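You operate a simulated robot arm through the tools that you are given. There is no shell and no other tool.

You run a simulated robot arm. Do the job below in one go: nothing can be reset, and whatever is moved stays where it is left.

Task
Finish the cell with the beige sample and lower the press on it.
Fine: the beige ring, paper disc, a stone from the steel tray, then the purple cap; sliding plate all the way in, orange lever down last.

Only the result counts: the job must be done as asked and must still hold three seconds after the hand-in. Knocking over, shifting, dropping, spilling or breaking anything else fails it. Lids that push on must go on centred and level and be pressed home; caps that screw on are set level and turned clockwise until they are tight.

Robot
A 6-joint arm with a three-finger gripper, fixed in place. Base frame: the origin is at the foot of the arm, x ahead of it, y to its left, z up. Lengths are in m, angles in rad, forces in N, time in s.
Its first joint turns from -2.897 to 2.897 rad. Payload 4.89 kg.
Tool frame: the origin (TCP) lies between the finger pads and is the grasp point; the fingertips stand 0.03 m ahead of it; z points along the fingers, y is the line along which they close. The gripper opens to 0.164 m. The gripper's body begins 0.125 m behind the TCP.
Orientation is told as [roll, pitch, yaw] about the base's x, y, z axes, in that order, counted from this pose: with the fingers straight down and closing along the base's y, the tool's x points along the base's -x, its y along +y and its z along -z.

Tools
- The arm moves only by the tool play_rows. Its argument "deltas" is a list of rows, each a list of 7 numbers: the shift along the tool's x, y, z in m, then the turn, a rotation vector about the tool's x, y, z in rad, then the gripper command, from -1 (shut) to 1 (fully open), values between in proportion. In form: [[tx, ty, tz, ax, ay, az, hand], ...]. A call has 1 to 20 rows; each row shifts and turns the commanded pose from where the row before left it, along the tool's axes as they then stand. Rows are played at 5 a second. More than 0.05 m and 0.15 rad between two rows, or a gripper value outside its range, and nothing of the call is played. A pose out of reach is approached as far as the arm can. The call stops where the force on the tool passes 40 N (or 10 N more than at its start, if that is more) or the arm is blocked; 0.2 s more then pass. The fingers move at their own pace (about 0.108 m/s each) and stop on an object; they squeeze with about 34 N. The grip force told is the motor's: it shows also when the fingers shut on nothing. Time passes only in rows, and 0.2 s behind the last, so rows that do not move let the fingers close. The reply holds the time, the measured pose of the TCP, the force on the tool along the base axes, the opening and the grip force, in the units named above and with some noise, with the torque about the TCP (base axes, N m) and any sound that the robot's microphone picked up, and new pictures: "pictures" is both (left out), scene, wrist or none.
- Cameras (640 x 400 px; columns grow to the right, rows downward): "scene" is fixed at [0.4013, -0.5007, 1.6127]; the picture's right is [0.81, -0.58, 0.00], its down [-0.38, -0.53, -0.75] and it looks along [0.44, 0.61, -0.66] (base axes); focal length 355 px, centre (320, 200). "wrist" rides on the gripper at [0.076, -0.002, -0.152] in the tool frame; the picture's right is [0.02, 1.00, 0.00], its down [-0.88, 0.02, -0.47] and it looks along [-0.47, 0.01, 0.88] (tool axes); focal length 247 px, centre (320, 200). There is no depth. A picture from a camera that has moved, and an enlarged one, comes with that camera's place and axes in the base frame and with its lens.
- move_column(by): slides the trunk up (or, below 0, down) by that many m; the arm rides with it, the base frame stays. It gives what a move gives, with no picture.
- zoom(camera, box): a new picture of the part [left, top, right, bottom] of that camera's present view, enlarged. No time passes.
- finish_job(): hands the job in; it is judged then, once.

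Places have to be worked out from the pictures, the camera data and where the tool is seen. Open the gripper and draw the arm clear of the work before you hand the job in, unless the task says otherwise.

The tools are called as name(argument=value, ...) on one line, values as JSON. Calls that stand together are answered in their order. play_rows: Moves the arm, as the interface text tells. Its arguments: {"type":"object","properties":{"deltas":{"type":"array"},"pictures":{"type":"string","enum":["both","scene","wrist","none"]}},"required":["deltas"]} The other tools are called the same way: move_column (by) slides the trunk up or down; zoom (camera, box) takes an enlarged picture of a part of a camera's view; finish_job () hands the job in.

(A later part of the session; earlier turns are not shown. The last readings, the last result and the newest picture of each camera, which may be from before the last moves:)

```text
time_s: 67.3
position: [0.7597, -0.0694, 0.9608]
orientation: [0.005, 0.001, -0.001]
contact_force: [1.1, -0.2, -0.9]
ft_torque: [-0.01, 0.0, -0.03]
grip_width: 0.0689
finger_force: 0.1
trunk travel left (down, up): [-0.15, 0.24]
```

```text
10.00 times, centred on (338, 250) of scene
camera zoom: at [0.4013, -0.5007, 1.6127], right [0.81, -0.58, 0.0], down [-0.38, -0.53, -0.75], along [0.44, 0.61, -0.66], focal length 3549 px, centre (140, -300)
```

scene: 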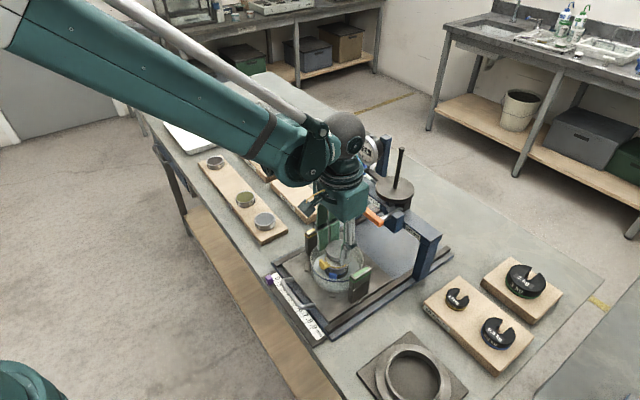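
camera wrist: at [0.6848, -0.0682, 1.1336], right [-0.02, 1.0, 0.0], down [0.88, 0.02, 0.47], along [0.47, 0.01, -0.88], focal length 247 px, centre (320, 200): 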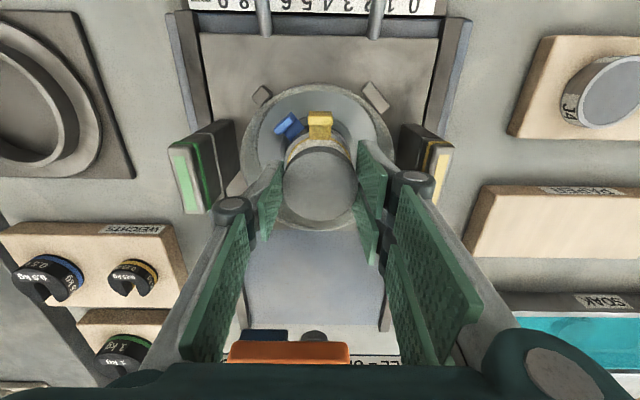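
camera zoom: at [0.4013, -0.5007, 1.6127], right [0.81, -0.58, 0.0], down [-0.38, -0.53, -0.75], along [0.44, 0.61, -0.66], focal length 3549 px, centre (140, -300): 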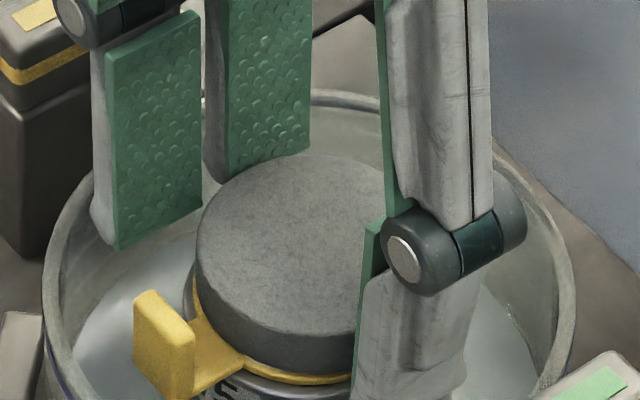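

Released cleanly. I raise straight up and inspect the stack.

play_rows(deltas=[[0, 0, -0.01, 0, 0, 0, -0.16], [0, 0, -0.02, 0, 0, 0, -0.16], [0, 0, -0.03, 0, 0, 0, -0.16], [0, 0, -0.03, 0, 0, 0, -0.16], [0, 0, -0.03, 0, 0, 0, -0.16], [0, 0, 0, 0, 0, 0, -0.16]])

zoom(camera="wrist", box=[240, 70, 400, 170])

zoom(camera="scene", box=[306, 230, 370, 270])

zoom(camera="wrist", box=[200, 230, 400, 370])

```text
time_s: 68.7
position: [0.7582, -0.0686, 1.0814]
orientation: [0.002, 0.0, -0.002]
contact_force: [-0.7, 0.5, 0.3]
ft_torque: [0.0, -0.05, -0.03]
grip_width: 0.0689
finger_force: 0.1
trunk travel left (down, up): [-0.15, 0.24]
camera wrist: at [0.6826, -0.0689, 1.2345], right [-0.02, 1.0, 0.0], down [0.88, 0.02, 0.47], along [0.47, 0.01, -0.88], focal length 247 px, centre (320, 200)
```

scene: 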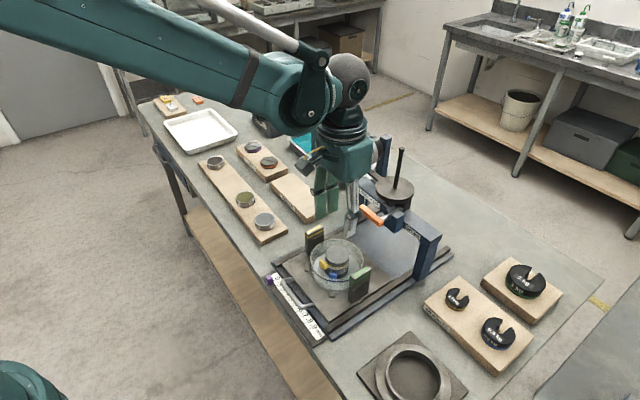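
wrist: 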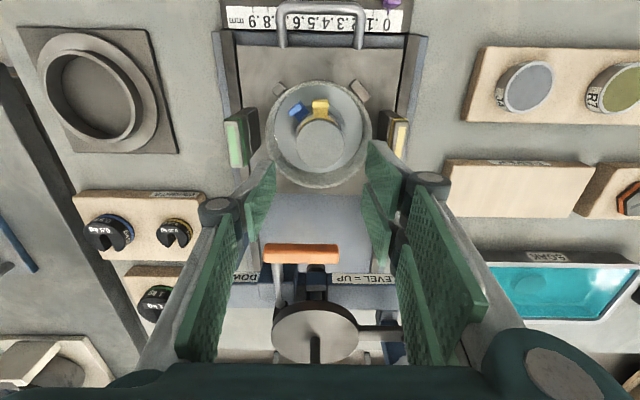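

```text
4.00 times, centred on (320, 120) of wrist
camera zoom: at [0.6826, -0.0689, 1.2345], right [-0.02, 1.0, 0.0], down [0.88, 0.02, 0.47], along [0.47, 0.01, -0.88], focal length 988 px, centre (320, 520)
```

zoom: 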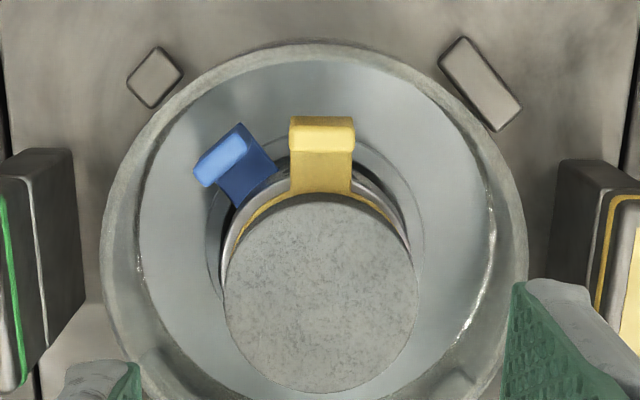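

```text
10.00 times, centred on (338, 250) of scene
camera zoom: at [0.4013, -0.5007, 1.6127], right [0.81, -0.58, 0.0], down [-0.38, -0.53, -0.75], along [0.44, 0.61, -0.66], focal length 3549 px, centre (140, -300)
```

zoom: 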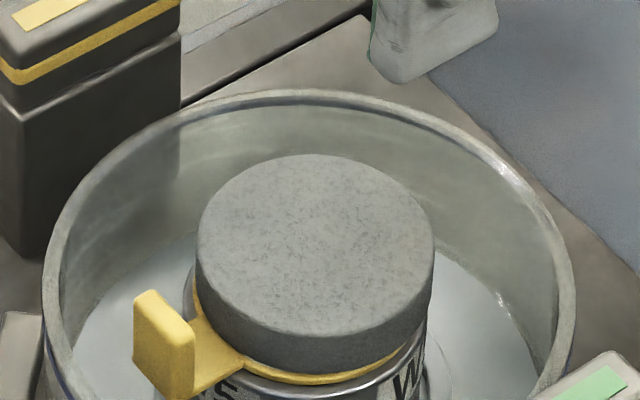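

```text
2.86 times, centred on (300, 300) of wrist
camera zoom: at [0.6826, -0.0689, 1.2345], right [-0.02, 1.0, 0.0], down [0.88, 0.02, 0.47], along [0.47, 0.01, -0.88], focal length 706 px, centre (377, -86)
```

zoom: 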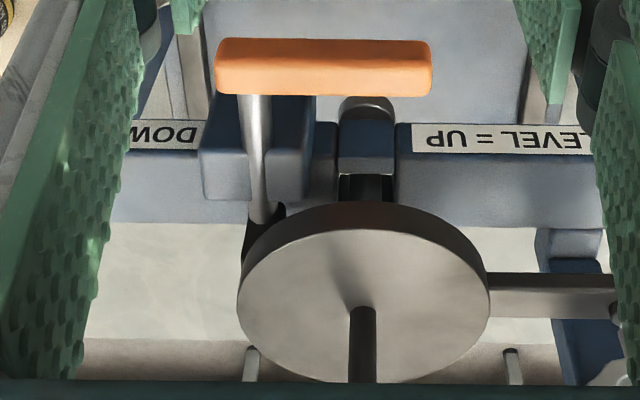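

The stack is concentric. Next is the purple cap (about (0.847, 0.538)); I move above it to see its orientation.

play_rows(deltas=[[-0.003, 0.02, -0.003, 0, 0, 0, 0], [-0.006, 0.044, -0.003, 0, 0, 0, 0], [-0.006, 0.044, -0.003, 0, 0, 0, 0], [-0.006, 0.044, -0.003, 0, 0, 0, 0], [-0.006, 0.044, 0, 0, 0, 0, 0], [-0.006, 0.044, 0, 0, 0, 0, 0], [-0.006, 0.044, 0, 0, 0, 0, 0], [-0.006, 0.044, 0, 0, 0, 0, 0], [-0.006, 0.044, 0, 0, 0, 0, 0], [-0.006, 0.044, 0, 0, 0, 0, 0], [-0.006, 0.044, 0, 0, 0, 0, 0], [-0.006, 0.044, 0, 0, 0, 0, 0], [-0.006, 0.044, 0, 0, 0, 0, 0], [-0.006, 0.044, 0, 0, 0, 0, 0.2], [-0.006, 0.02, 0, 0, 0, 0, 0.2], [0, 0, 0, 0, 0, 0, 0.2], [0, 0, 0, 0, 0, 0, 0.2]])

zoom(camera="wrist", box=[240, 80, 400, 180])

```text
time_s: 72.3
position: [0.8484, 0.5435, 1.0945]
orientation: [-0.001, -0.001, -0.002]
contact_force: [0.4, 0.3, -0.6]
ft_torque: [-0.02, 0.01, 0.02]
grip_width: 0.0987
finger_force: 0.0
trunk travel left (down, up): [-0.15, 0.24]
camera wrist: at [0.7725, 0.5432, 1.2475], right [-0.02, 1.0, 0.0], down [0.88, 0.02, 0.47], along [0.47, 0.01, -0.88], focal length 247 px, centre (320, 200)
```

scene: 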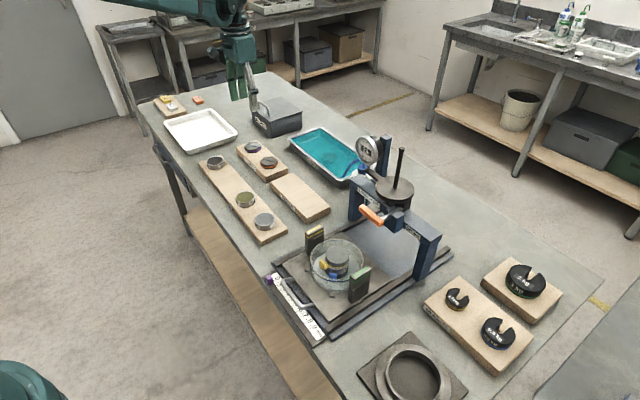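
wrist: 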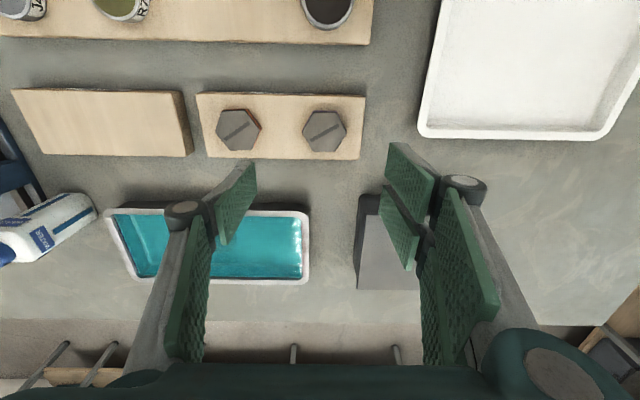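

```text
4.00 times, centred on (320, 130) of wrist
camera zoom: at [0.7725, 0.5432, 1.2475], right [-0.02, 1.0, 0.0], down [0.88, 0.02, 0.47], along [0.47, 0.01, -0.88], focal length 988 px, centre (320, 480)
```

zoom: 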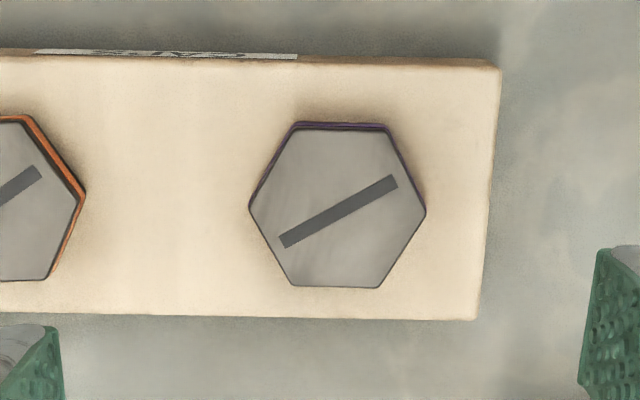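

The hexagonal cap's flats face ±x and ±30° off y, so yaw -30° will grip two flats. Its centre is about (0.850, 0.551); I lower the trunk by 0.10 m for reach, then rotate and align.

move_column(by=-0.1)

play_rows(deltas=[[-0.001, 0.004, 0, 0, 0, 0, 0], [-0.001, 0.003, 0, 0, 0, 0, -0.05], [0, 0, 0, 0, 0, 0.1309, -0.05], [0, 0, 0, 0, 0, 0.1309, -0.05], [0, 0, 0, 0, 0, 0.1309, -0.05], [0, 0, 0, 0, 0, 0.1309, -0.05], [0, 0, 0, 0, 0, 0, -0.05], [0, 0, 0, 0, 0, 0, -0.05]])

zoom(camera="wrist", box=[240, 80, 400, 180])

```text
time_s: 73.7
position: [0.8492, 0.5424, 0.9956]
orientation: [0.001, -0.001, -0.002]
contact_force: [-0.3, 0.0, -0.1]
ft_torque: [0.02, -0.04, -0.02]
grip_width: 0.0984
finger_force: 0.0
trunk travel left (down, up): [-0.05, 0.34]
```

```text
time_s: 75.5
position: [0.8493, 0.5496, 0.9949]
orientation: [0.004, -0.002, -0.526]
contact_force: [0.6, 0.2, 0.7]
ft_torque: [0.01, 0.01, 0.02]
grip_width: 0.0779
finger_force: 0.1
trunk travel left (down, up): [-0.05, 0.34]
camera wrist: at [0.7841, 0.5882, 1.1474], right [0.48, 0.88, 0.0], down [0.77, -0.43, 0.47], along [0.41, -0.23, -0.88], focal length 247 px, centre (320, 200)
```

scene: 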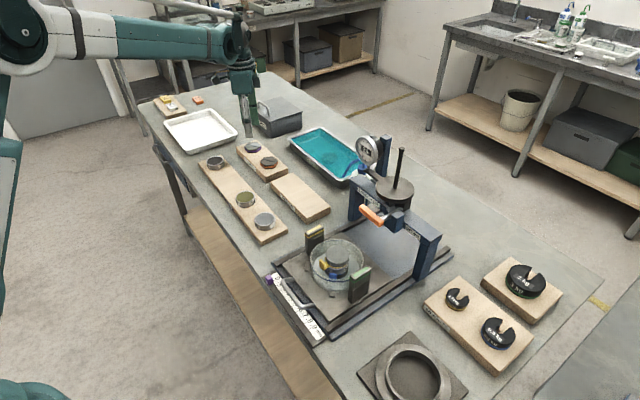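
wrist: 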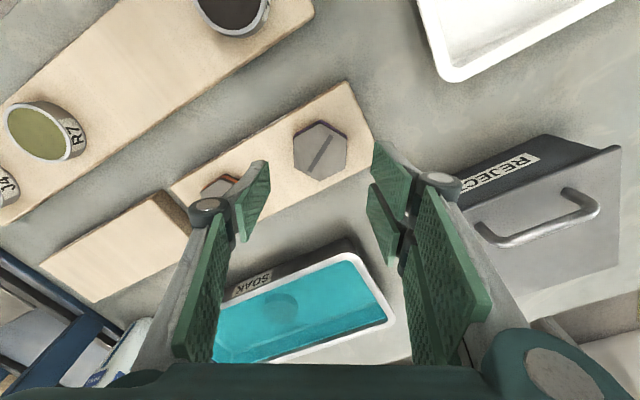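

```text
4.00 times, centred on (320, 130) of wrist
camera zoom: at [0.7841, 0.5882, 1.1474], right [0.48, 0.88, 0.0], down [0.77, -0.43, 0.47], along [0.41, -0.23, -0.88], focal length 988 px, centre (320, 480)
```

zoom: 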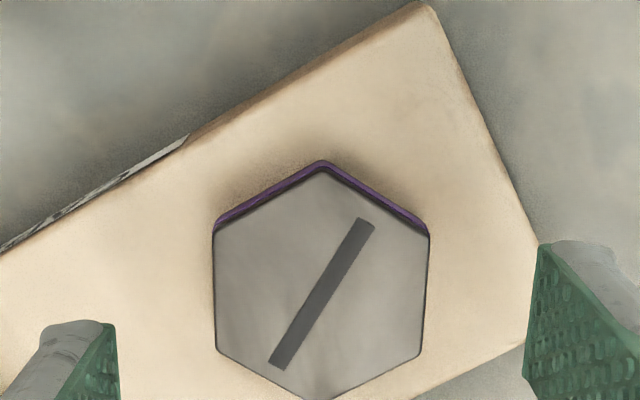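

The cap's flats are parallel to the finger pads and it is centred (within ≈1 mm); its top is at z≈0.893. I descend toward z≈0.93, then check.

play_rows(deltas=[[0, 0, 0.02, 0, 0, 0, -0.08], [0, 0, 0.02, 0, 0, 0, -0.08], [0, 0, 0.02, 0, 0, 0, -0.08], [0, 0, 0.005, 0, 0, 0, -0.08], [0, 0, 0, 0, 0, 0, -0.08], [0, 0, 0, 0, 0, 0, -0.08]], pictures="wrist")

zoom(camera="wrist", box=[240, 110, 400, 210])

zoom(camera="scene", box=[220, 120, 300, 170])

```text
time_s: 76.9
position: [0.8506, 0.551, 0.9306]
orientation: [0.001, 0.0, -0.526]
contact_force: [0.7, 0.1, 0.2]
ft_torque: [-0.03, 0.02, 0.02]
grip_width: 0.0755
finger_force: 0.1
trunk travel left (down, up): [-0.05, 0.34]
camera wrist: at [0.7846, 0.5885, 1.0828], right [0.48, 0.88, 0.0], down [0.77, -0.43, 0.47], along [0.41, -0.23, -0.88], focal length 247 px, centre (320, 200)
```

wrist: 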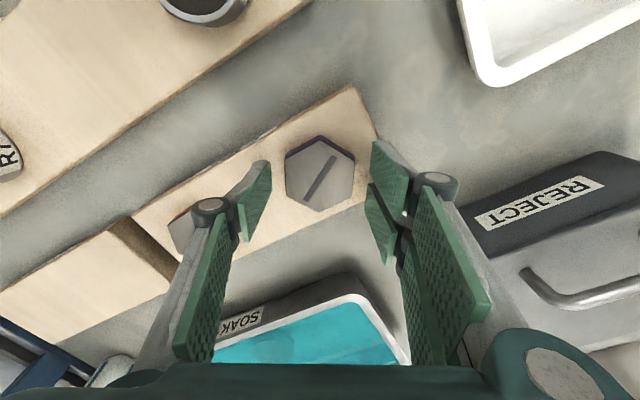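

```text
4.00 times, centred on (320, 160) of wrist
camera zoom: at [0.7846, 0.5885, 1.0828], right [0.48, 0.88, 0.0], down [0.77, -0.43, 0.47], along [0.41, -0.23, -0.88], focal length 988 px, centre (320, 360)
```

zoom: 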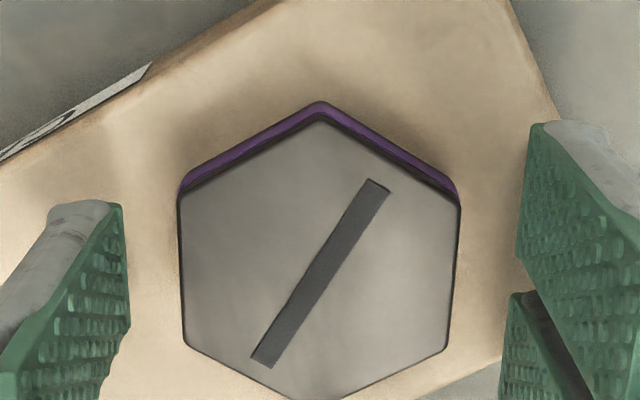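

```text
8.00 times, centred on (260, 145) of scene
camera zoom: at [0.4013, -0.5007, 1.6127], right [0.81, -0.58, 0.0], down [-0.38, -0.53, -0.75], along [0.44, 0.61, -0.66], focal length 2839 px, centre (800, 640)
```

zoom: 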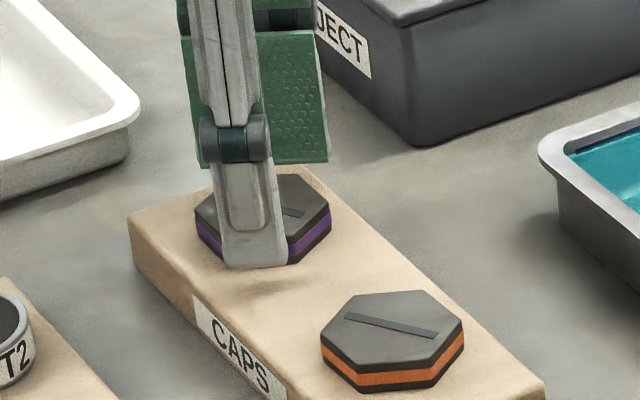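

Well centred, flats aligned within about 1–2°. I descend to z≈0.9135 and close.

play_rows(deltas=[[0, 0, 0.008, 0, 0, 0, -0.08], [0, 0, 0.006, 0, 0, 0, -0.08], [0, 0, 0.003, 0, 0, 0, -0.08], [0, 0, 0, 0, 0, 0, -0.08]], pictures="none")

```text
time_s: 77.7
position: [0.8495, 0.5474, 0.9189]
orientation: [0.001, -0.001, -0.527]
contact_force: [-9.8, -16.4, 43.2]
ft_torque: [-0.77, 0.78, 0.07]
grip_width: 0.0537
finger_force: 40.2
trunk travel left (down, up): [-0.05, 0.34]
stopped in row 4: the force on the tool passed its limit at 52 N (the readings are from after the stop); the commanded pose is now the measured one
```

The tips touched the block top (this block is slightly higher, ≈0.885). I back off a little and re-open before gripping.

play_rows(deltas=[[0, 0, -0.002, 0, 0, 0, -0.08], [0, 0, -0.002, 0, 0, 0, -0.08], [0, 0, 0, 0, 0, 0, -0.08], [0, 0, 0, 0, 0, 0, -0.08]], pictures="wrist")

zoom(camera="wrist", box=[240, 110, 400, 210])

zoom(camera="scene", box=[220, 120, 300, 170])

```text
time_s: 78.7
position: [0.8511, 0.5512, 0.9187]
orientation: [0.001, 0.0, -0.525]
contact_force: [0.2, -0.2, 0.4]
ft_torque: [0.01, 0.01, -0.02]
grip_width: 0.0755
finger_force: 0.1
trunk travel left (down, up): [-0.05, 0.34]
camera wrist: at [0.7845, 0.5884, 1.0711], right [0.48, 0.88, 0.0], down [0.77, -0.43, 0.47], along [0.42, -0.23, -0.88], focal length 247 px, centre (320, 200)
```

wrist: 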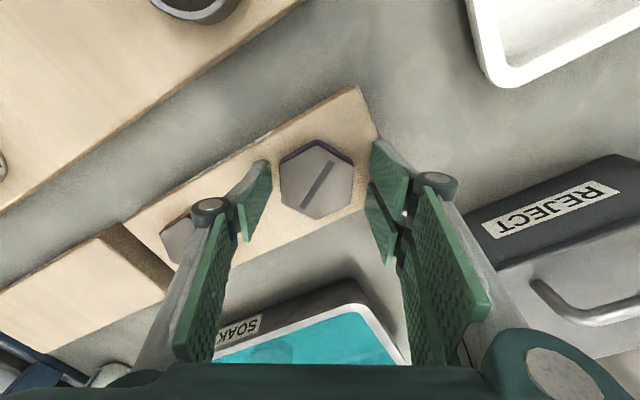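

```text
4.00 times, centred on (320, 160) of wrist
camera zoom: at [0.7845, 0.5884, 1.0711], right [0.48, 0.88, 0.0], down [0.77, -0.43, 0.47], along [0.42, -0.23, -0.88], focal length 988 px, centre (320, 360)
```

zoom: 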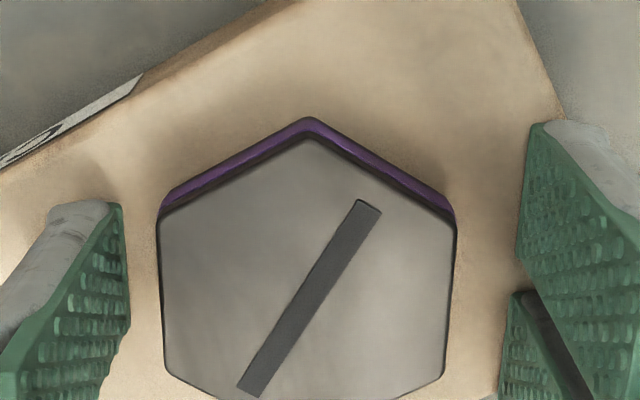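

```text
8.00 times, centred on (260, 145) of scene
camera zoom: at [0.4013, -0.5007, 1.6127], right [0.81, -0.58, 0.0], down [-0.38, -0.53, -0.75], along [0.44, 0.61, -0.66], focal length 2839 px, centre (800, 640)
```

zoom: 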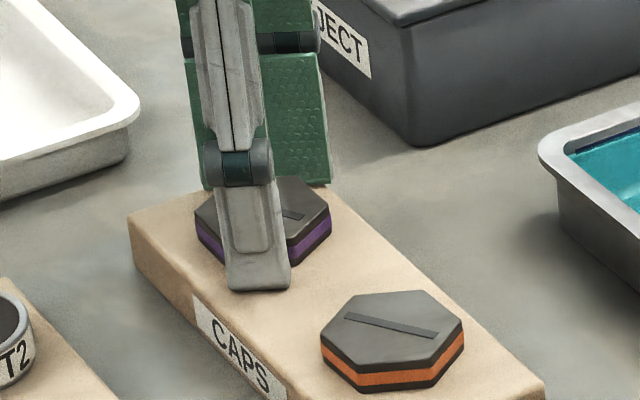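

No load now, and the tips are about 4 mm above the block, overlapping the cap by about 10 mm. I close on the flats.

play_rows(deltas=[[0, -0.002, 0, 0, 0, 0, -0.08], [0, 0, 0, 0, 0, 0, -0.3], [0, 0, 0, 0, 0, 0, -1], [0, 0, 0, 0, 0, 0, -1], [0, 0, 0, 0, 0, 0, -1]], pictures="none")

zoom(camera="wrist", box=[240, 110, 400, 210])

zoom(camera="scene", box=[220, 120, 300, 170])

```text
time_s: 79.9
position: [0.8489, 0.5475, 0.9197]
orientation: [0.002, -0.001, -0.525]
contact_force: [1.8, 0.2, 12.5]
ft_torque: [-0.08, 0.06, 0.01]
grip_width: 0.0538
finger_force: 33.8
trunk travel left (down, up): [-0.05, 0.34]
```

```text
4.00 times, centred on (320, 160) of wrist
camera zoom: at [0.783, 0.5862, 1.0719], right [0.48, 0.88, 0.0], down [0.77, -0.43, 0.47], along [0.42, -0.23, -0.88], focal length 988 px, centre (320, 360)
```

zoom: 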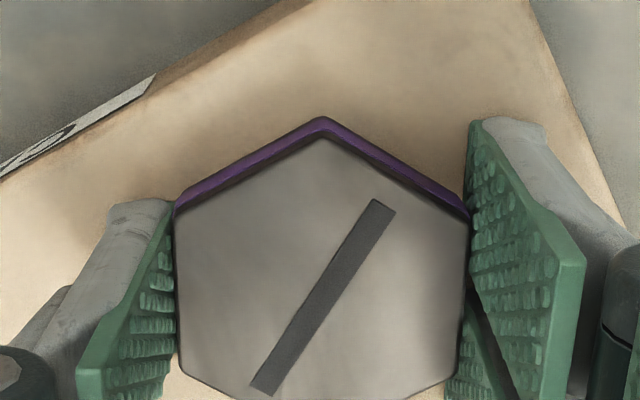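

```text
8.00 times, centred on (260, 145) of scene
camera zoom: at [0.4013, -0.5007, 1.6127], right [0.81, -0.58, 0.0], down [-0.38, -0.53, -0.75], along [0.44, 0.61, -0.66], focal length 2839 px, centre (800, 640)
```

zoom: 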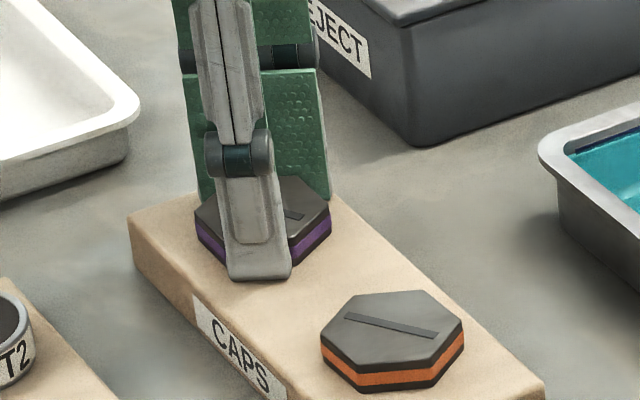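

Gripped (53.8 mm), but the tips press lightly on the block. I re-grip 3 mm higher so the tips stay above the cap's underside.

play_rows(deltas=[[0, 0, 0, 0, 0, 0, -0.2], [0, 0, -0.0015, 0, 0, 0, -0.2], [0, 0, -0.0015, 0, 0, 0, -0.2], [0, 0, 0, 0, 0, 0, -0.2], [0, 0, 0, 0, 0, 0, -0.5], [0, 0, 0, 0, 0, 0, -1], [0, 0, 0, 0, 0, 0, -1], [0, 0, 0, 0, 0, 0, -1]], pictures="none")

```text
time_s: 81.7
position: [0.8494, 0.5495, 0.9216]
orientation: [0.003, -0.001, -0.526]
contact_force: [-0.1, -0.5, 0.1]
ft_torque: [0.07, -0.01, -0.01]
grip_width: 0.0534
finger_force: 33.8
trunk travel left (down, up): [-0.05, 0.34]
```

Gripped without touching the block. I lift gently and check the cap is level.

play_rows(deltas=[[0, 0, -0.005, 0, 0, 0, -1], [0, 0, -0.015, 0, 0, 0, -1], [0, 0, -0.02, 0, 0, 0, -1], [0, 0, -0.02, 0, 0, 0, -1], [0, 0, -0.02, 0, 0, 0, -1], [0, 0, 0, 0, 0, 0, -1]], pictures="none")

zoom(camera="wrist", box=[240, 110, 400, 210])

zoom(camera="scene", box=[220, 90, 316, 150])

```text
time_s: 83.1
position: [0.8494, 0.5489, 1.0024]
orientation: [0.002, -0.001, -0.525]
contact_force: [-0.3, 0.0, -2.6]
ft_torque: [-0.02, 0.0, 0.01]
grip_width: 0.0535
finger_force: 33.8
trunk travel left (down, up): [-0.05, 0.34]
```

```text
4.00 times, centred on (320, 160) of wrist
camera zoom: at [0.7835, 0.5863, 1.155], right [0.48, 0.88, 0.0], down [0.77, -0.43, 0.47], along [0.42, -0.23, -0.88], focal length 988 px, centre (320, 360)
```

zoom: 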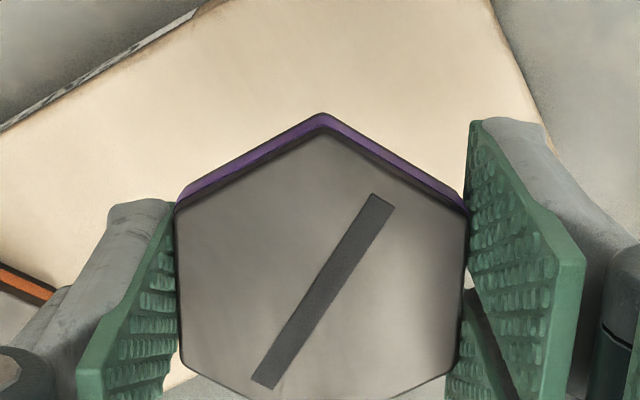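

```text
6.67 times, centred on (268, 120) of scene
camera zoom: at [0.4013, -0.5007, 1.6127], right [0.81, -0.58, 0.0], down [-0.38, -0.53, -0.75], along [0.44, 0.61, -0.66], focal length 2366 px, centre (667, 733)
```

zoom: 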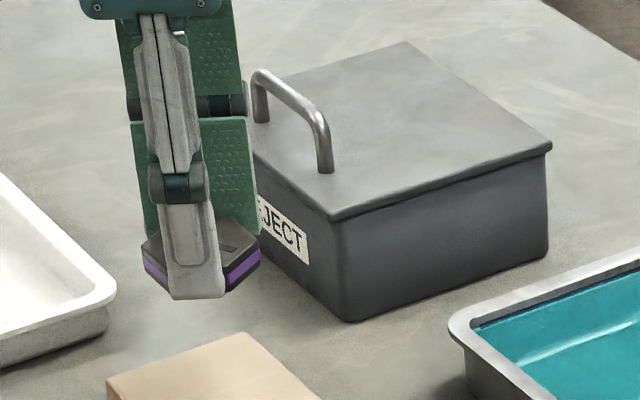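

The cap is level and centred in the grip (top 19 mm below TCP). I restore the trunk height and carry it over the cell.

move_column(by=0.1)

play_rows(deltas=[[-0.0078, -0.0193, 0, 0, 0, 0, -1], [-0.01553, -0.03864, 0, 0, 0, 0, -1], [-0.01553, -0.03864, 0, 0, 0, 0, -1], [-0.01553, -0.03864, 0, 0, 0, 0, -1], [-0.01553, -0.03864, 0, 0, 0, 0, -1], [-0.01553, -0.03864, 0, 0, 0, 0, -1], [-0.01553, -0.03864, 0, 0, 0, 0, -1], [-0.01553, -0.03864, 0, 0, 0, 0, -1], [-0.01553, -0.03864, 0, 0, 0, 0, -1], [-0.01553, -0.03864, 0, 0, 0, 0, -1], [-0.01553, -0.03864, 0, 0, 0, 0, -1], [-0.01553, -0.03864, 0, 0, 0, 0, -1], [-0.01553, -0.03864, 0, 0, 0, 0, -1], [-0.01553, -0.03864, 0, 0, 0, 0, -1], [-0.01553, -0.03864, 0, 0, 0, 0, -1], [-0.0078, -0.0193, 0, 0, 0, 0, -1], [0, 0, 0.02, 0, 0, 0, -1], [0, 0, 0.02, 0, 0, 0, -1], [0, 0, 0, 0, 0, 0, -1], [0, 0, 0, 0, 0, 0, -1]])

zoom(camera="wrist", box=[240, 90, 400, 190])

zoom(camera="scene", box=[290, 210, 386, 270])

```text
time_s: 84.5
position: [0.8505, 0.5482, 1.1024]
orientation: [0.0, 0.0, -0.525]
contact_force: [0.5, -0.2, -2.4]
ft_torque: [-0.02, 0.01, 0.01]
grip_width: 0.0537
finger_force: 34.2
trunk travel left (down, up): [-0.15, 0.24]
```

```text
time_s: 88.7
position: [0.7584, -0.0675, 1.0616]
orientation: [0.002, 0.0, -0.527]
contact_force: [0.1, -0.7, -3.6]
ft_torque: [-0.02, 0.1, 0.03]
grip_width: 0.0536
finger_force: 33.9
trunk travel left (down, up): [-0.15, 0.24]
camera wrist: at [0.6932, -0.0303, 1.2141], right [0.48, 0.88, 0.0], down [0.77, -0.43, 0.47], along [0.42, -0.23, -0.88], focal length 247 px, centre (320, 200)
```

scene: 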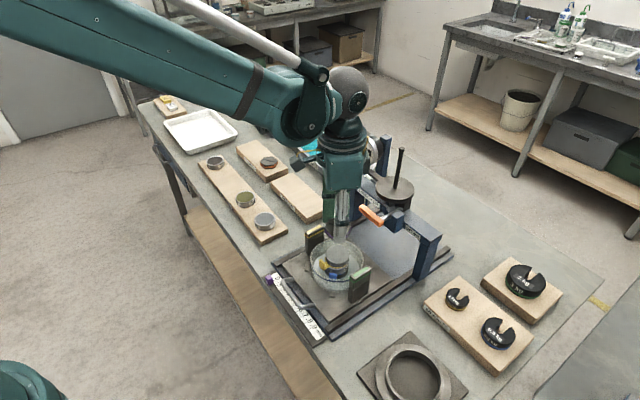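
wrist: 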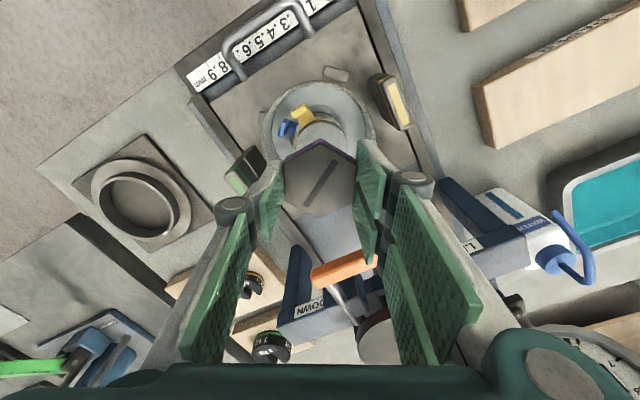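

```text
4.00 times, centred on (320, 140) of wrist
camera zoom: at [0.6932, -0.0303, 1.2141], right [0.48, 0.88, 0.0], down [0.77, -0.43, 0.47], along [0.42, -0.23, -0.88], focal length 988 px, centre (320, 440)
```

zoom: 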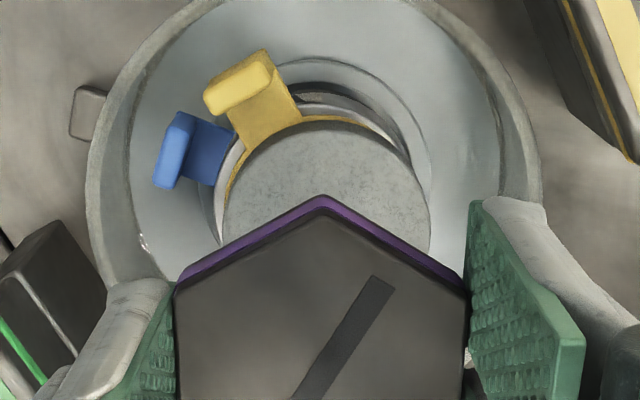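

```text
6.67 times, centred on (338, 240) of scene
camera zoom: at [0.4013, -0.5007, 1.6127], right [0.81, -0.58, 0.0], down [-0.38, -0.53, -0.75], along [0.44, 0.61, -0.66], focal length 2366 px, centre (200, -67)
```

zoom: 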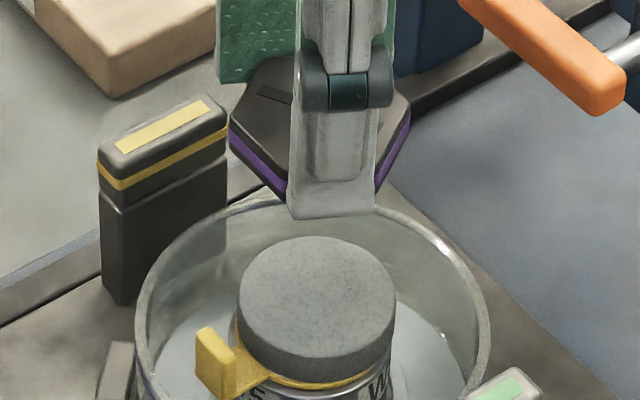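

The cap is above the stone within about 1–2 mm. I trim and lower to about 10 mm above the stone to compare.

play_rows(deltas=[[0.001, 0.001, 0.02, 0, 0, 0, -1], [0, 0, 0.02, 0, 0, 0, -1], [0, 0, 0.018, 0, 0, 0, -1], [0, 0, 0.01, 0, 0, 0, -1], [0, 0, 0, 0, 0, 0, -1], [0, 0, 0, 0, 0, 0, -1]], pictures="none")

zoom(camera="wrist", box=[240, 90, 400, 190])

zoom(camera="scene", box=[306, 220, 370, 260])

```text
time_s: 90.1
position: [0.7601, -0.0678, 0.9941]
orientation: [0.002, 0.001, -0.525]
contact_force: [-0.4, 0.7, -2.1]
ft_torque: [0.0, 0.05, 0.01]
grip_width: 0.0535
finger_force: 34.2
trunk travel left (down, up): [-0.15, 0.24]
```

```text
4.00 times, centred on (320, 140) of wrist
camera zoom: at [0.694, -0.0297, 1.1466], right [0.48, 0.88, 0.0], down [0.77, -0.43, 0.47], along [0.42, -0.23, -0.88], focal length 988 px, centre (320, 440)
```

zoom: 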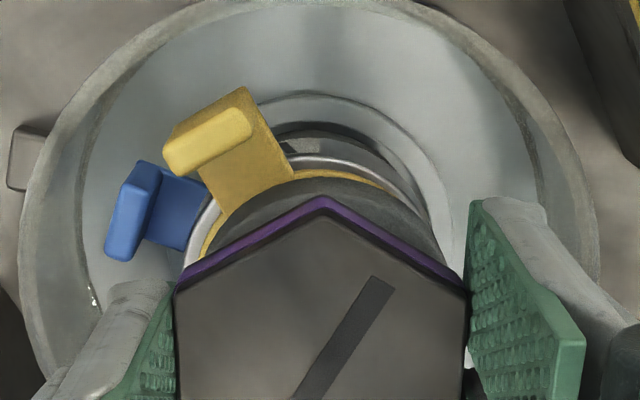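

```text
10.00 times, centred on (338, 240) of scene
camera zoom: at [0.4013, -0.5007, 1.6127], right [0.81, -0.58, 0.0], down [-0.38, -0.53, -0.75], along [0.44, 0.61, -0.66], focal length 3549 px, centre (140, -200)
```

zoom: 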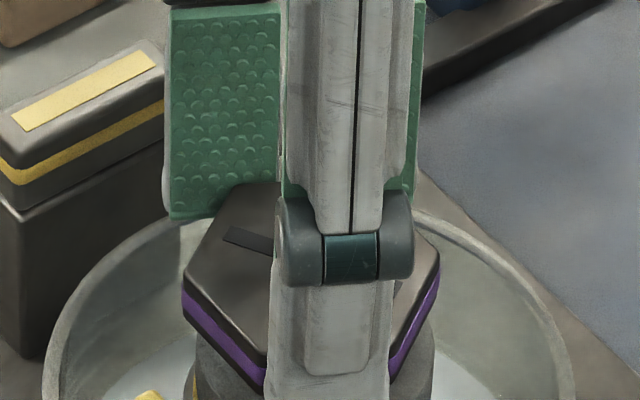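

Scene view suggests the cap is about 1.5 mm to the left of the stone's centre. I trim about 1 mm and lower further to just above the stone.

play_rows(deltas=[[-0.001, 0, 0.004, 0, 0, 0, -1], [0, 0, 0.003, 0, 0, 0, -1], [0, 0, 0, 0, 0, 0, -1]], pictures="none")

zoom(camera="wrist", box=[256, 100, 384, 180])

zoom(camera="scene", box=[306, 230, 370, 270])

```text
time_s: 90.9
position: [0.7611, -0.0673, 0.9864]
orientation: [0.004, 0.001, -0.526]
contact_force: [-0.5, 0.7, -2.4]
ft_torque: [0.01, -0.03, 0.0]
grip_width: 0.0537
finger_force: 34.3
trunk travel left (down, up): [-0.15, 0.24]
```

```text
5.00 times, centred on (320, 140) of wrist
camera zoom: at [0.6946, -0.0297, 1.1391], right [0.48, 0.88, 0.0], down [0.77, -0.43, 0.47], along [0.42, -0.23, -0.88], focal length 1235 px, centre (320, 500)
```

zoom: 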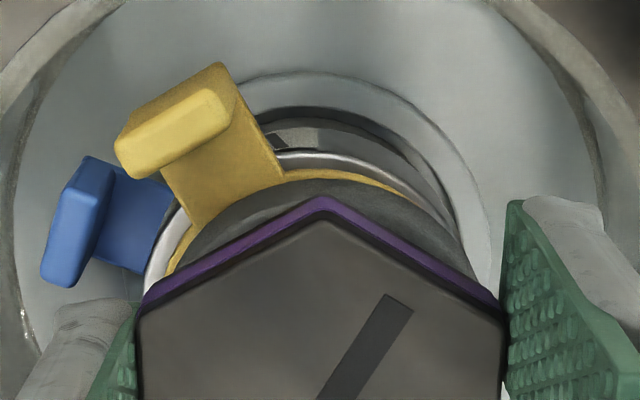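

```text
10.00 times, centred on (338, 250) of scene
camera zoom: at [0.4013, -0.5007, 1.6127], right [0.81, -0.58, 0.0], down [-0.38, -0.53, -0.75], along [0.44, 0.61, -0.66], focal length 3549 px, centre (140, -300)
```

zoom: 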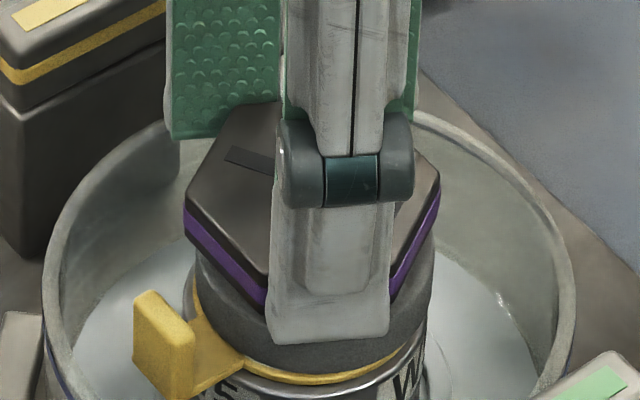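

The remaining offset is along tool x only (about 1.2 mm). I trim that and descend to contact in 1 mm steps.

play_rows(deltas=[[-0.0012, 0, 0.001, 0, 0, 0, -1], [0, 0, 0.001, 0, 0, 0, -1], [0, 0, 0.001, 0, 0, 0, -1], [0, 0, 0, 0, 0, 0, -1]], pictures="none")

zoom(camera="scene", box=[306, 230, 370, 270])

```text
time_s: 91.9
position: [0.7614, -0.0674, 0.9838]
orientation: [0.001, 0.001, -0.525]
contact_force: [-0.7, 0.4, -3.1]
ft_torque: [0.01, -0.01, -0.02]
grip_width: 0.0534
finger_force: 34.0
trunk travel left (down, up): [-0.15, 0.24]
```

```text
10.00 times, centred on (338, 250) of scene
camera zoom: at [0.4013, -0.5007, 1.6127], right [0.81, -0.58, 0.0], down [-0.38, -0.53, -0.75], along [0.44, 0.61, -0.66], focal length 3549 px, centre (140, -300)
```

zoom: 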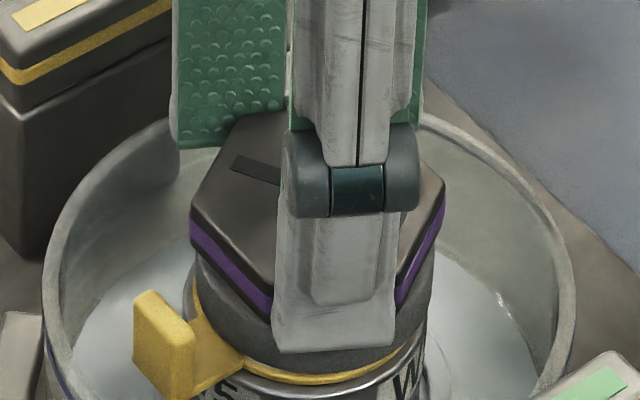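

The cap is now centred on the stone in the scene view. I keep descending to contact.

play_rows(deltas=[[0, 0, 0.001, 0, 0, 0, -1], [0, 0, 0.001, 0, 0, 0, -1], [0, 0, 0, 0, 0, 0, -1]], pictures="none")

```text
time_s: 92.7
position: [0.7624, -0.0687, 0.9827]
orientation: [0.003, -0.001, -0.526]
contact_force: [-0.5, -0.5, -3.5]
ft_torque: [-0.01, 0.02, -0.01]
grip_width: 0.0535
finger_force: 34.5
trunk travel left (down, up): [-0.15, 0.24]
```

No contact yet; two more millimetres.

play_rows(deltas=[[0, 0, 0.001, 0, 0, 0, -1], [0, 0, 0.001, 0, 0, 0, -1], [0, 0, 0, 0, 0, 0, -1]], pictures="none")

zoom(camera="scene", box=[306, 230, 370, 270])

```text
time_s: 93.5
position: [0.7626, -0.0688, 0.9787]
orientation: [0.003, 0.0, -0.524]
contact_force: [0.3, -0.5, 4.1]
ft_torque: [-0.05, 0.06, 0.01]
grip_width: 0.0534
finger_force: 33.9
trunk travel left (down, up): [-0.15, 0.24]
```

```text
10.00 times, centred on (338, 250) of scene
camera zoom: at [0.4013, -0.5007, 1.6127], right [0.81, -0.58, 0.0], down [-0.38, -0.53, -0.75], along [0.44, 0.61, -0.66], focal length 3549 px, centre (140, -300)
```

zoom: 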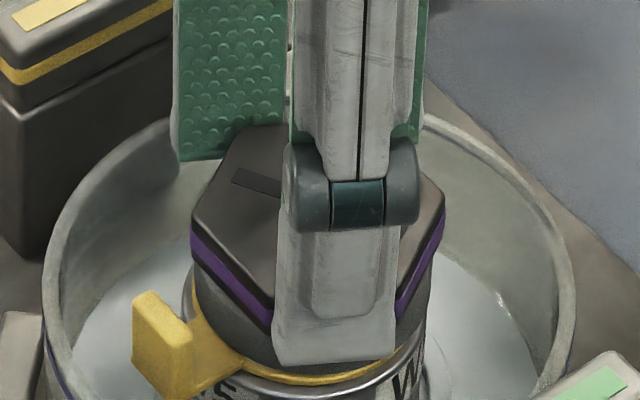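

Light contact now (≈7 N). One more millimetre to confirm it is seated.

play_rows(deltas=[[0, 0, 0.001, 0, 0, 0, -1], [0, 0, 0, 0, 0, 0, -1]], pictures="none")

zoom(camera="wrist", box=[256, 100, 384, 180])

zoom(camera="scene", box=[322, 240, 362, 265])

```text
time_s: 94.1
position: [0.7604, -0.0705, 0.9789]
orientation: [0.001, 0.0, -0.525]
contact_force: [-0.5, 1.1, 14.2]
ft_torque: [0.01, 0.21, 0.02]
grip_width: 0.0536
finger_force: 34.3
trunk travel left (down, up): [-0.15, 0.24]
```

```text
5.00 times, centred on (320, 140) of wrist
camera zoom: at [0.6956, -0.0315, 1.131], right [0.48, 0.88, 0.0], down [0.77, -0.43, 0.47], along [0.42, -0.23, -0.88], focal length 1235 px, centre (320, 500)
```

zoom: 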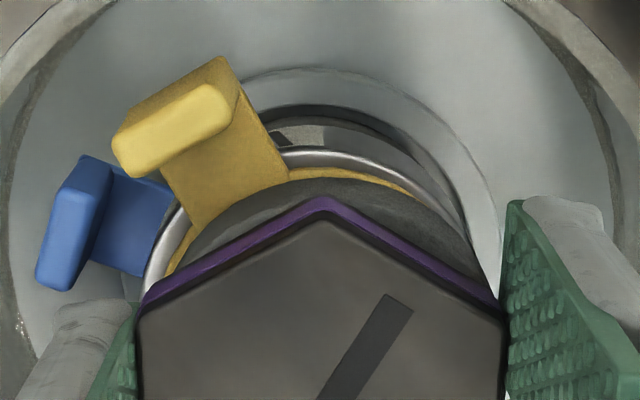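

```text
16.00 times, centred on (342, 252) of scene
camera zoom: at [0.4013, -0.5007, 1.6127], right [0.81, -0.58, 0.0], down [-0.38, -0.53, -0.75], along [0.44, 0.61, -0.66], focal length 5678 px, centre (-32, -640)
```

zoom: 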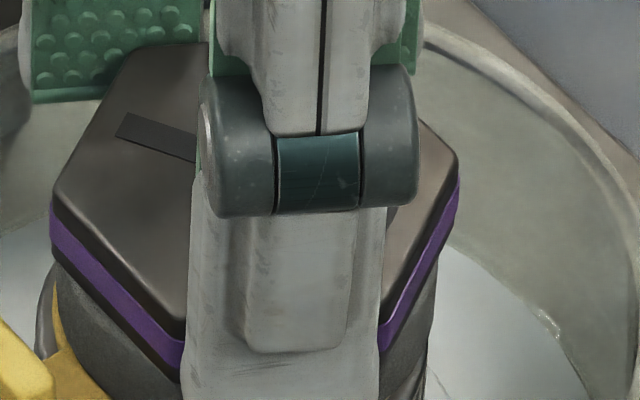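

The cap is seated on the stone (14 N, no gap). I take off the load and open slightly.

play_rows(deltas=[[0, 0, -0.001, 0, 0, 0, -1], [0, 0, 0, 0, 0, 0, -0.3], [0, 0, 0, 0, 0, 0, -0.18], [0, 0, 0, 0, 0, 0, -0.18]], pictures="none")

zoom(camera="wrist", box=[240, 100, 400, 200])

zoom(camera="scene", box=[306, 230, 370, 270])

```text
time_s: 95.1
position: [0.7614, -0.07, 0.9781]
orientation: [0.003, 0.0, -0.525]
contact_force: [0.8, -0.3, -0.2]
ft_torque: [0.01, 0.0, -0.01]
grip_width: 0.0673
finger_force: 0.0
trunk travel left (down, up): [-0.15, 0.24]
```

```text
4.00 times, centred on (320, 150) of wrist
camera zoom: at [0.6959, -0.0314, 1.1318], right [0.48, 0.88, 0.0], down [0.77, -0.43, 0.47], along [0.42, -0.23, -0.88], focal length 988 px, centre (320, 400)
```

zoom: 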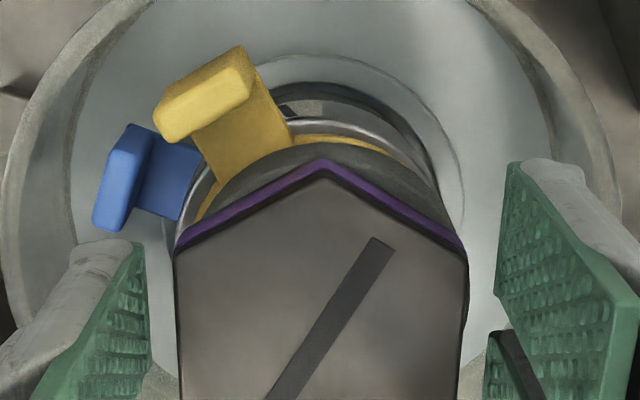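

```text
10.00 times, centred on (338, 250) of scene
camera zoom: at [0.4013, -0.5007, 1.6127], right [0.81, -0.58, 0.0], down [-0.38, -0.53, -0.75], along [0.44, 0.61, -0.66], focal length 3549 px, centre (140, -300)
```

zoom: 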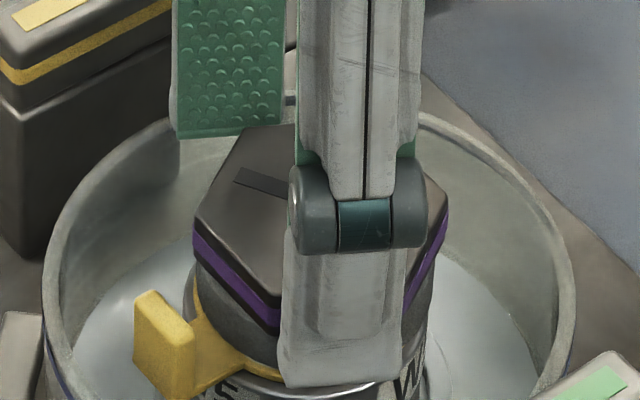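

Released; I raise straight up and inspect the whole stack.

play_rows(deltas=[[0, 0, -0.01, 0, 0, 0, -0.18], [0, 0, -0.02, 0, 0, 0, -0.18], [0, 0, -0.03, 0, 0, 0, -0.18], [0, 0, -0.03, 0, 0, 0, -0.18], [0, 0, -0.03, 0, 0, 0, -0.18], [0, 0, 0, 0, 0, 0, -0.18]])

zoom(camera="wrist", box=[240, 70, 400, 170])

zoom(camera="scene", box=[306, 230, 370, 270])

zoom(camera="scene", box=[340, 170, 452, 240])

```text
time_s: 96.5
position: [0.7617, -0.0682, 1.0984]
orientation: [0.002, 0.0, -0.527]
contact_force: [-0.6, -0.9, 0.2]
ft_torque: [0.03, 0.01, -0.03]
grip_width: 0.0674
finger_force: 0.0
trunk travel left (down, up): [-0.15, 0.24]
camera wrist: at [0.6955, -0.0301, 1.2512], right [0.48, 0.88, 0.0], down [0.77, -0.43, 0.47], along [0.42, -0.23, -0.88], focal length 247 px, centre (320, 200)
```

scene: 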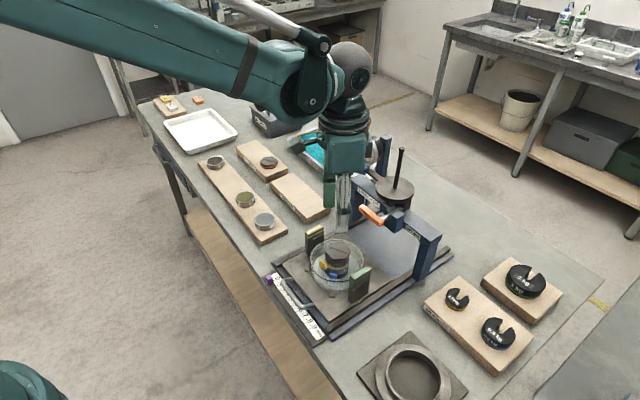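
wrist: 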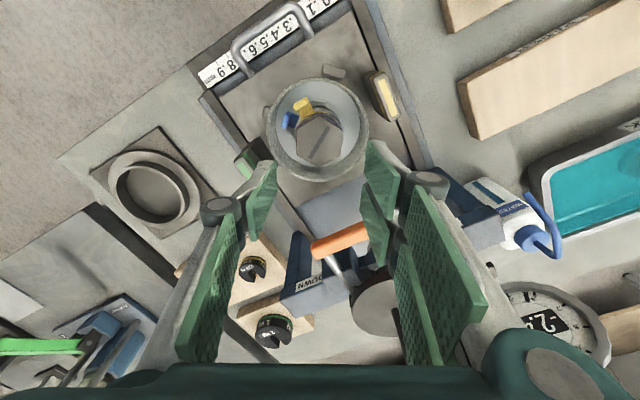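

```text
4.00 times, centred on (320, 120) of wrist
camera zoom: at [0.6955, -0.0301, 1.2512], right [0.48, 0.88, 0.0], down [0.77, -0.43, 0.47], along [0.42, -0.23, -0.88], focal length 988 px, centre (320, 520)
```

zoom: 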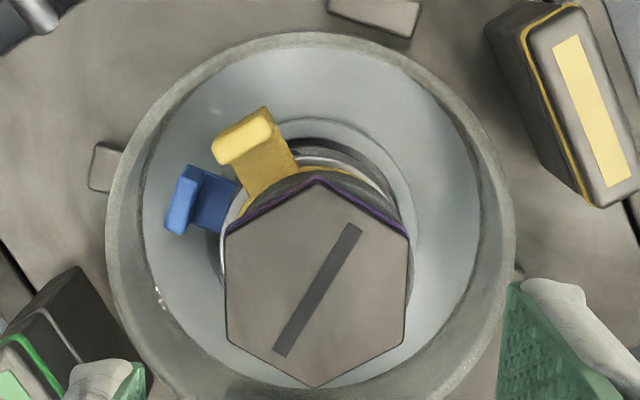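

```text
10.00 times, centred on (338, 250) of scene
camera zoom: at [0.4013, -0.5007, 1.6127], right [0.81, -0.58, 0.0], down [-0.38, -0.53, -0.75], along [0.44, 0.61, -0.66], focal length 3549 px, centre (140, -300)
```

zoom: 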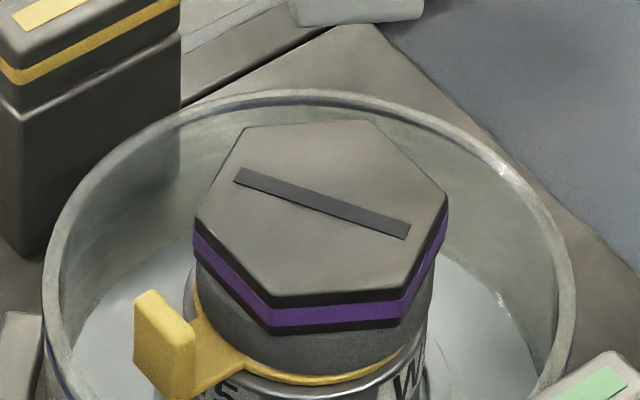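

```text
5.71 times, centred on (396, 205) of scene
camera zoom: at [0.4013, -0.5007, 1.6127], right [0.81, -0.58, 0.0], down [-0.38, -0.53, -0.75], along [0.44, 0.61, -0.66], focal length 2028 px, centre (-114, 171)
```

zoom: 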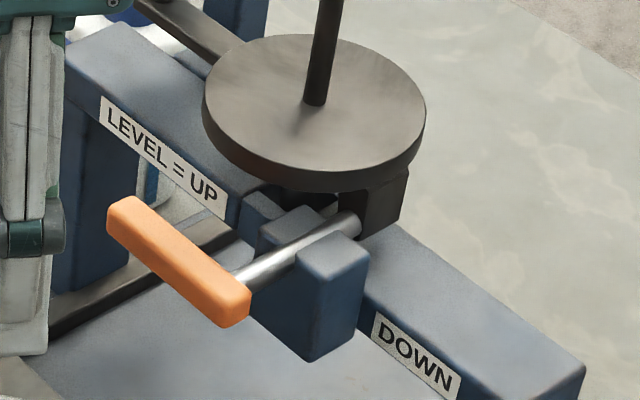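

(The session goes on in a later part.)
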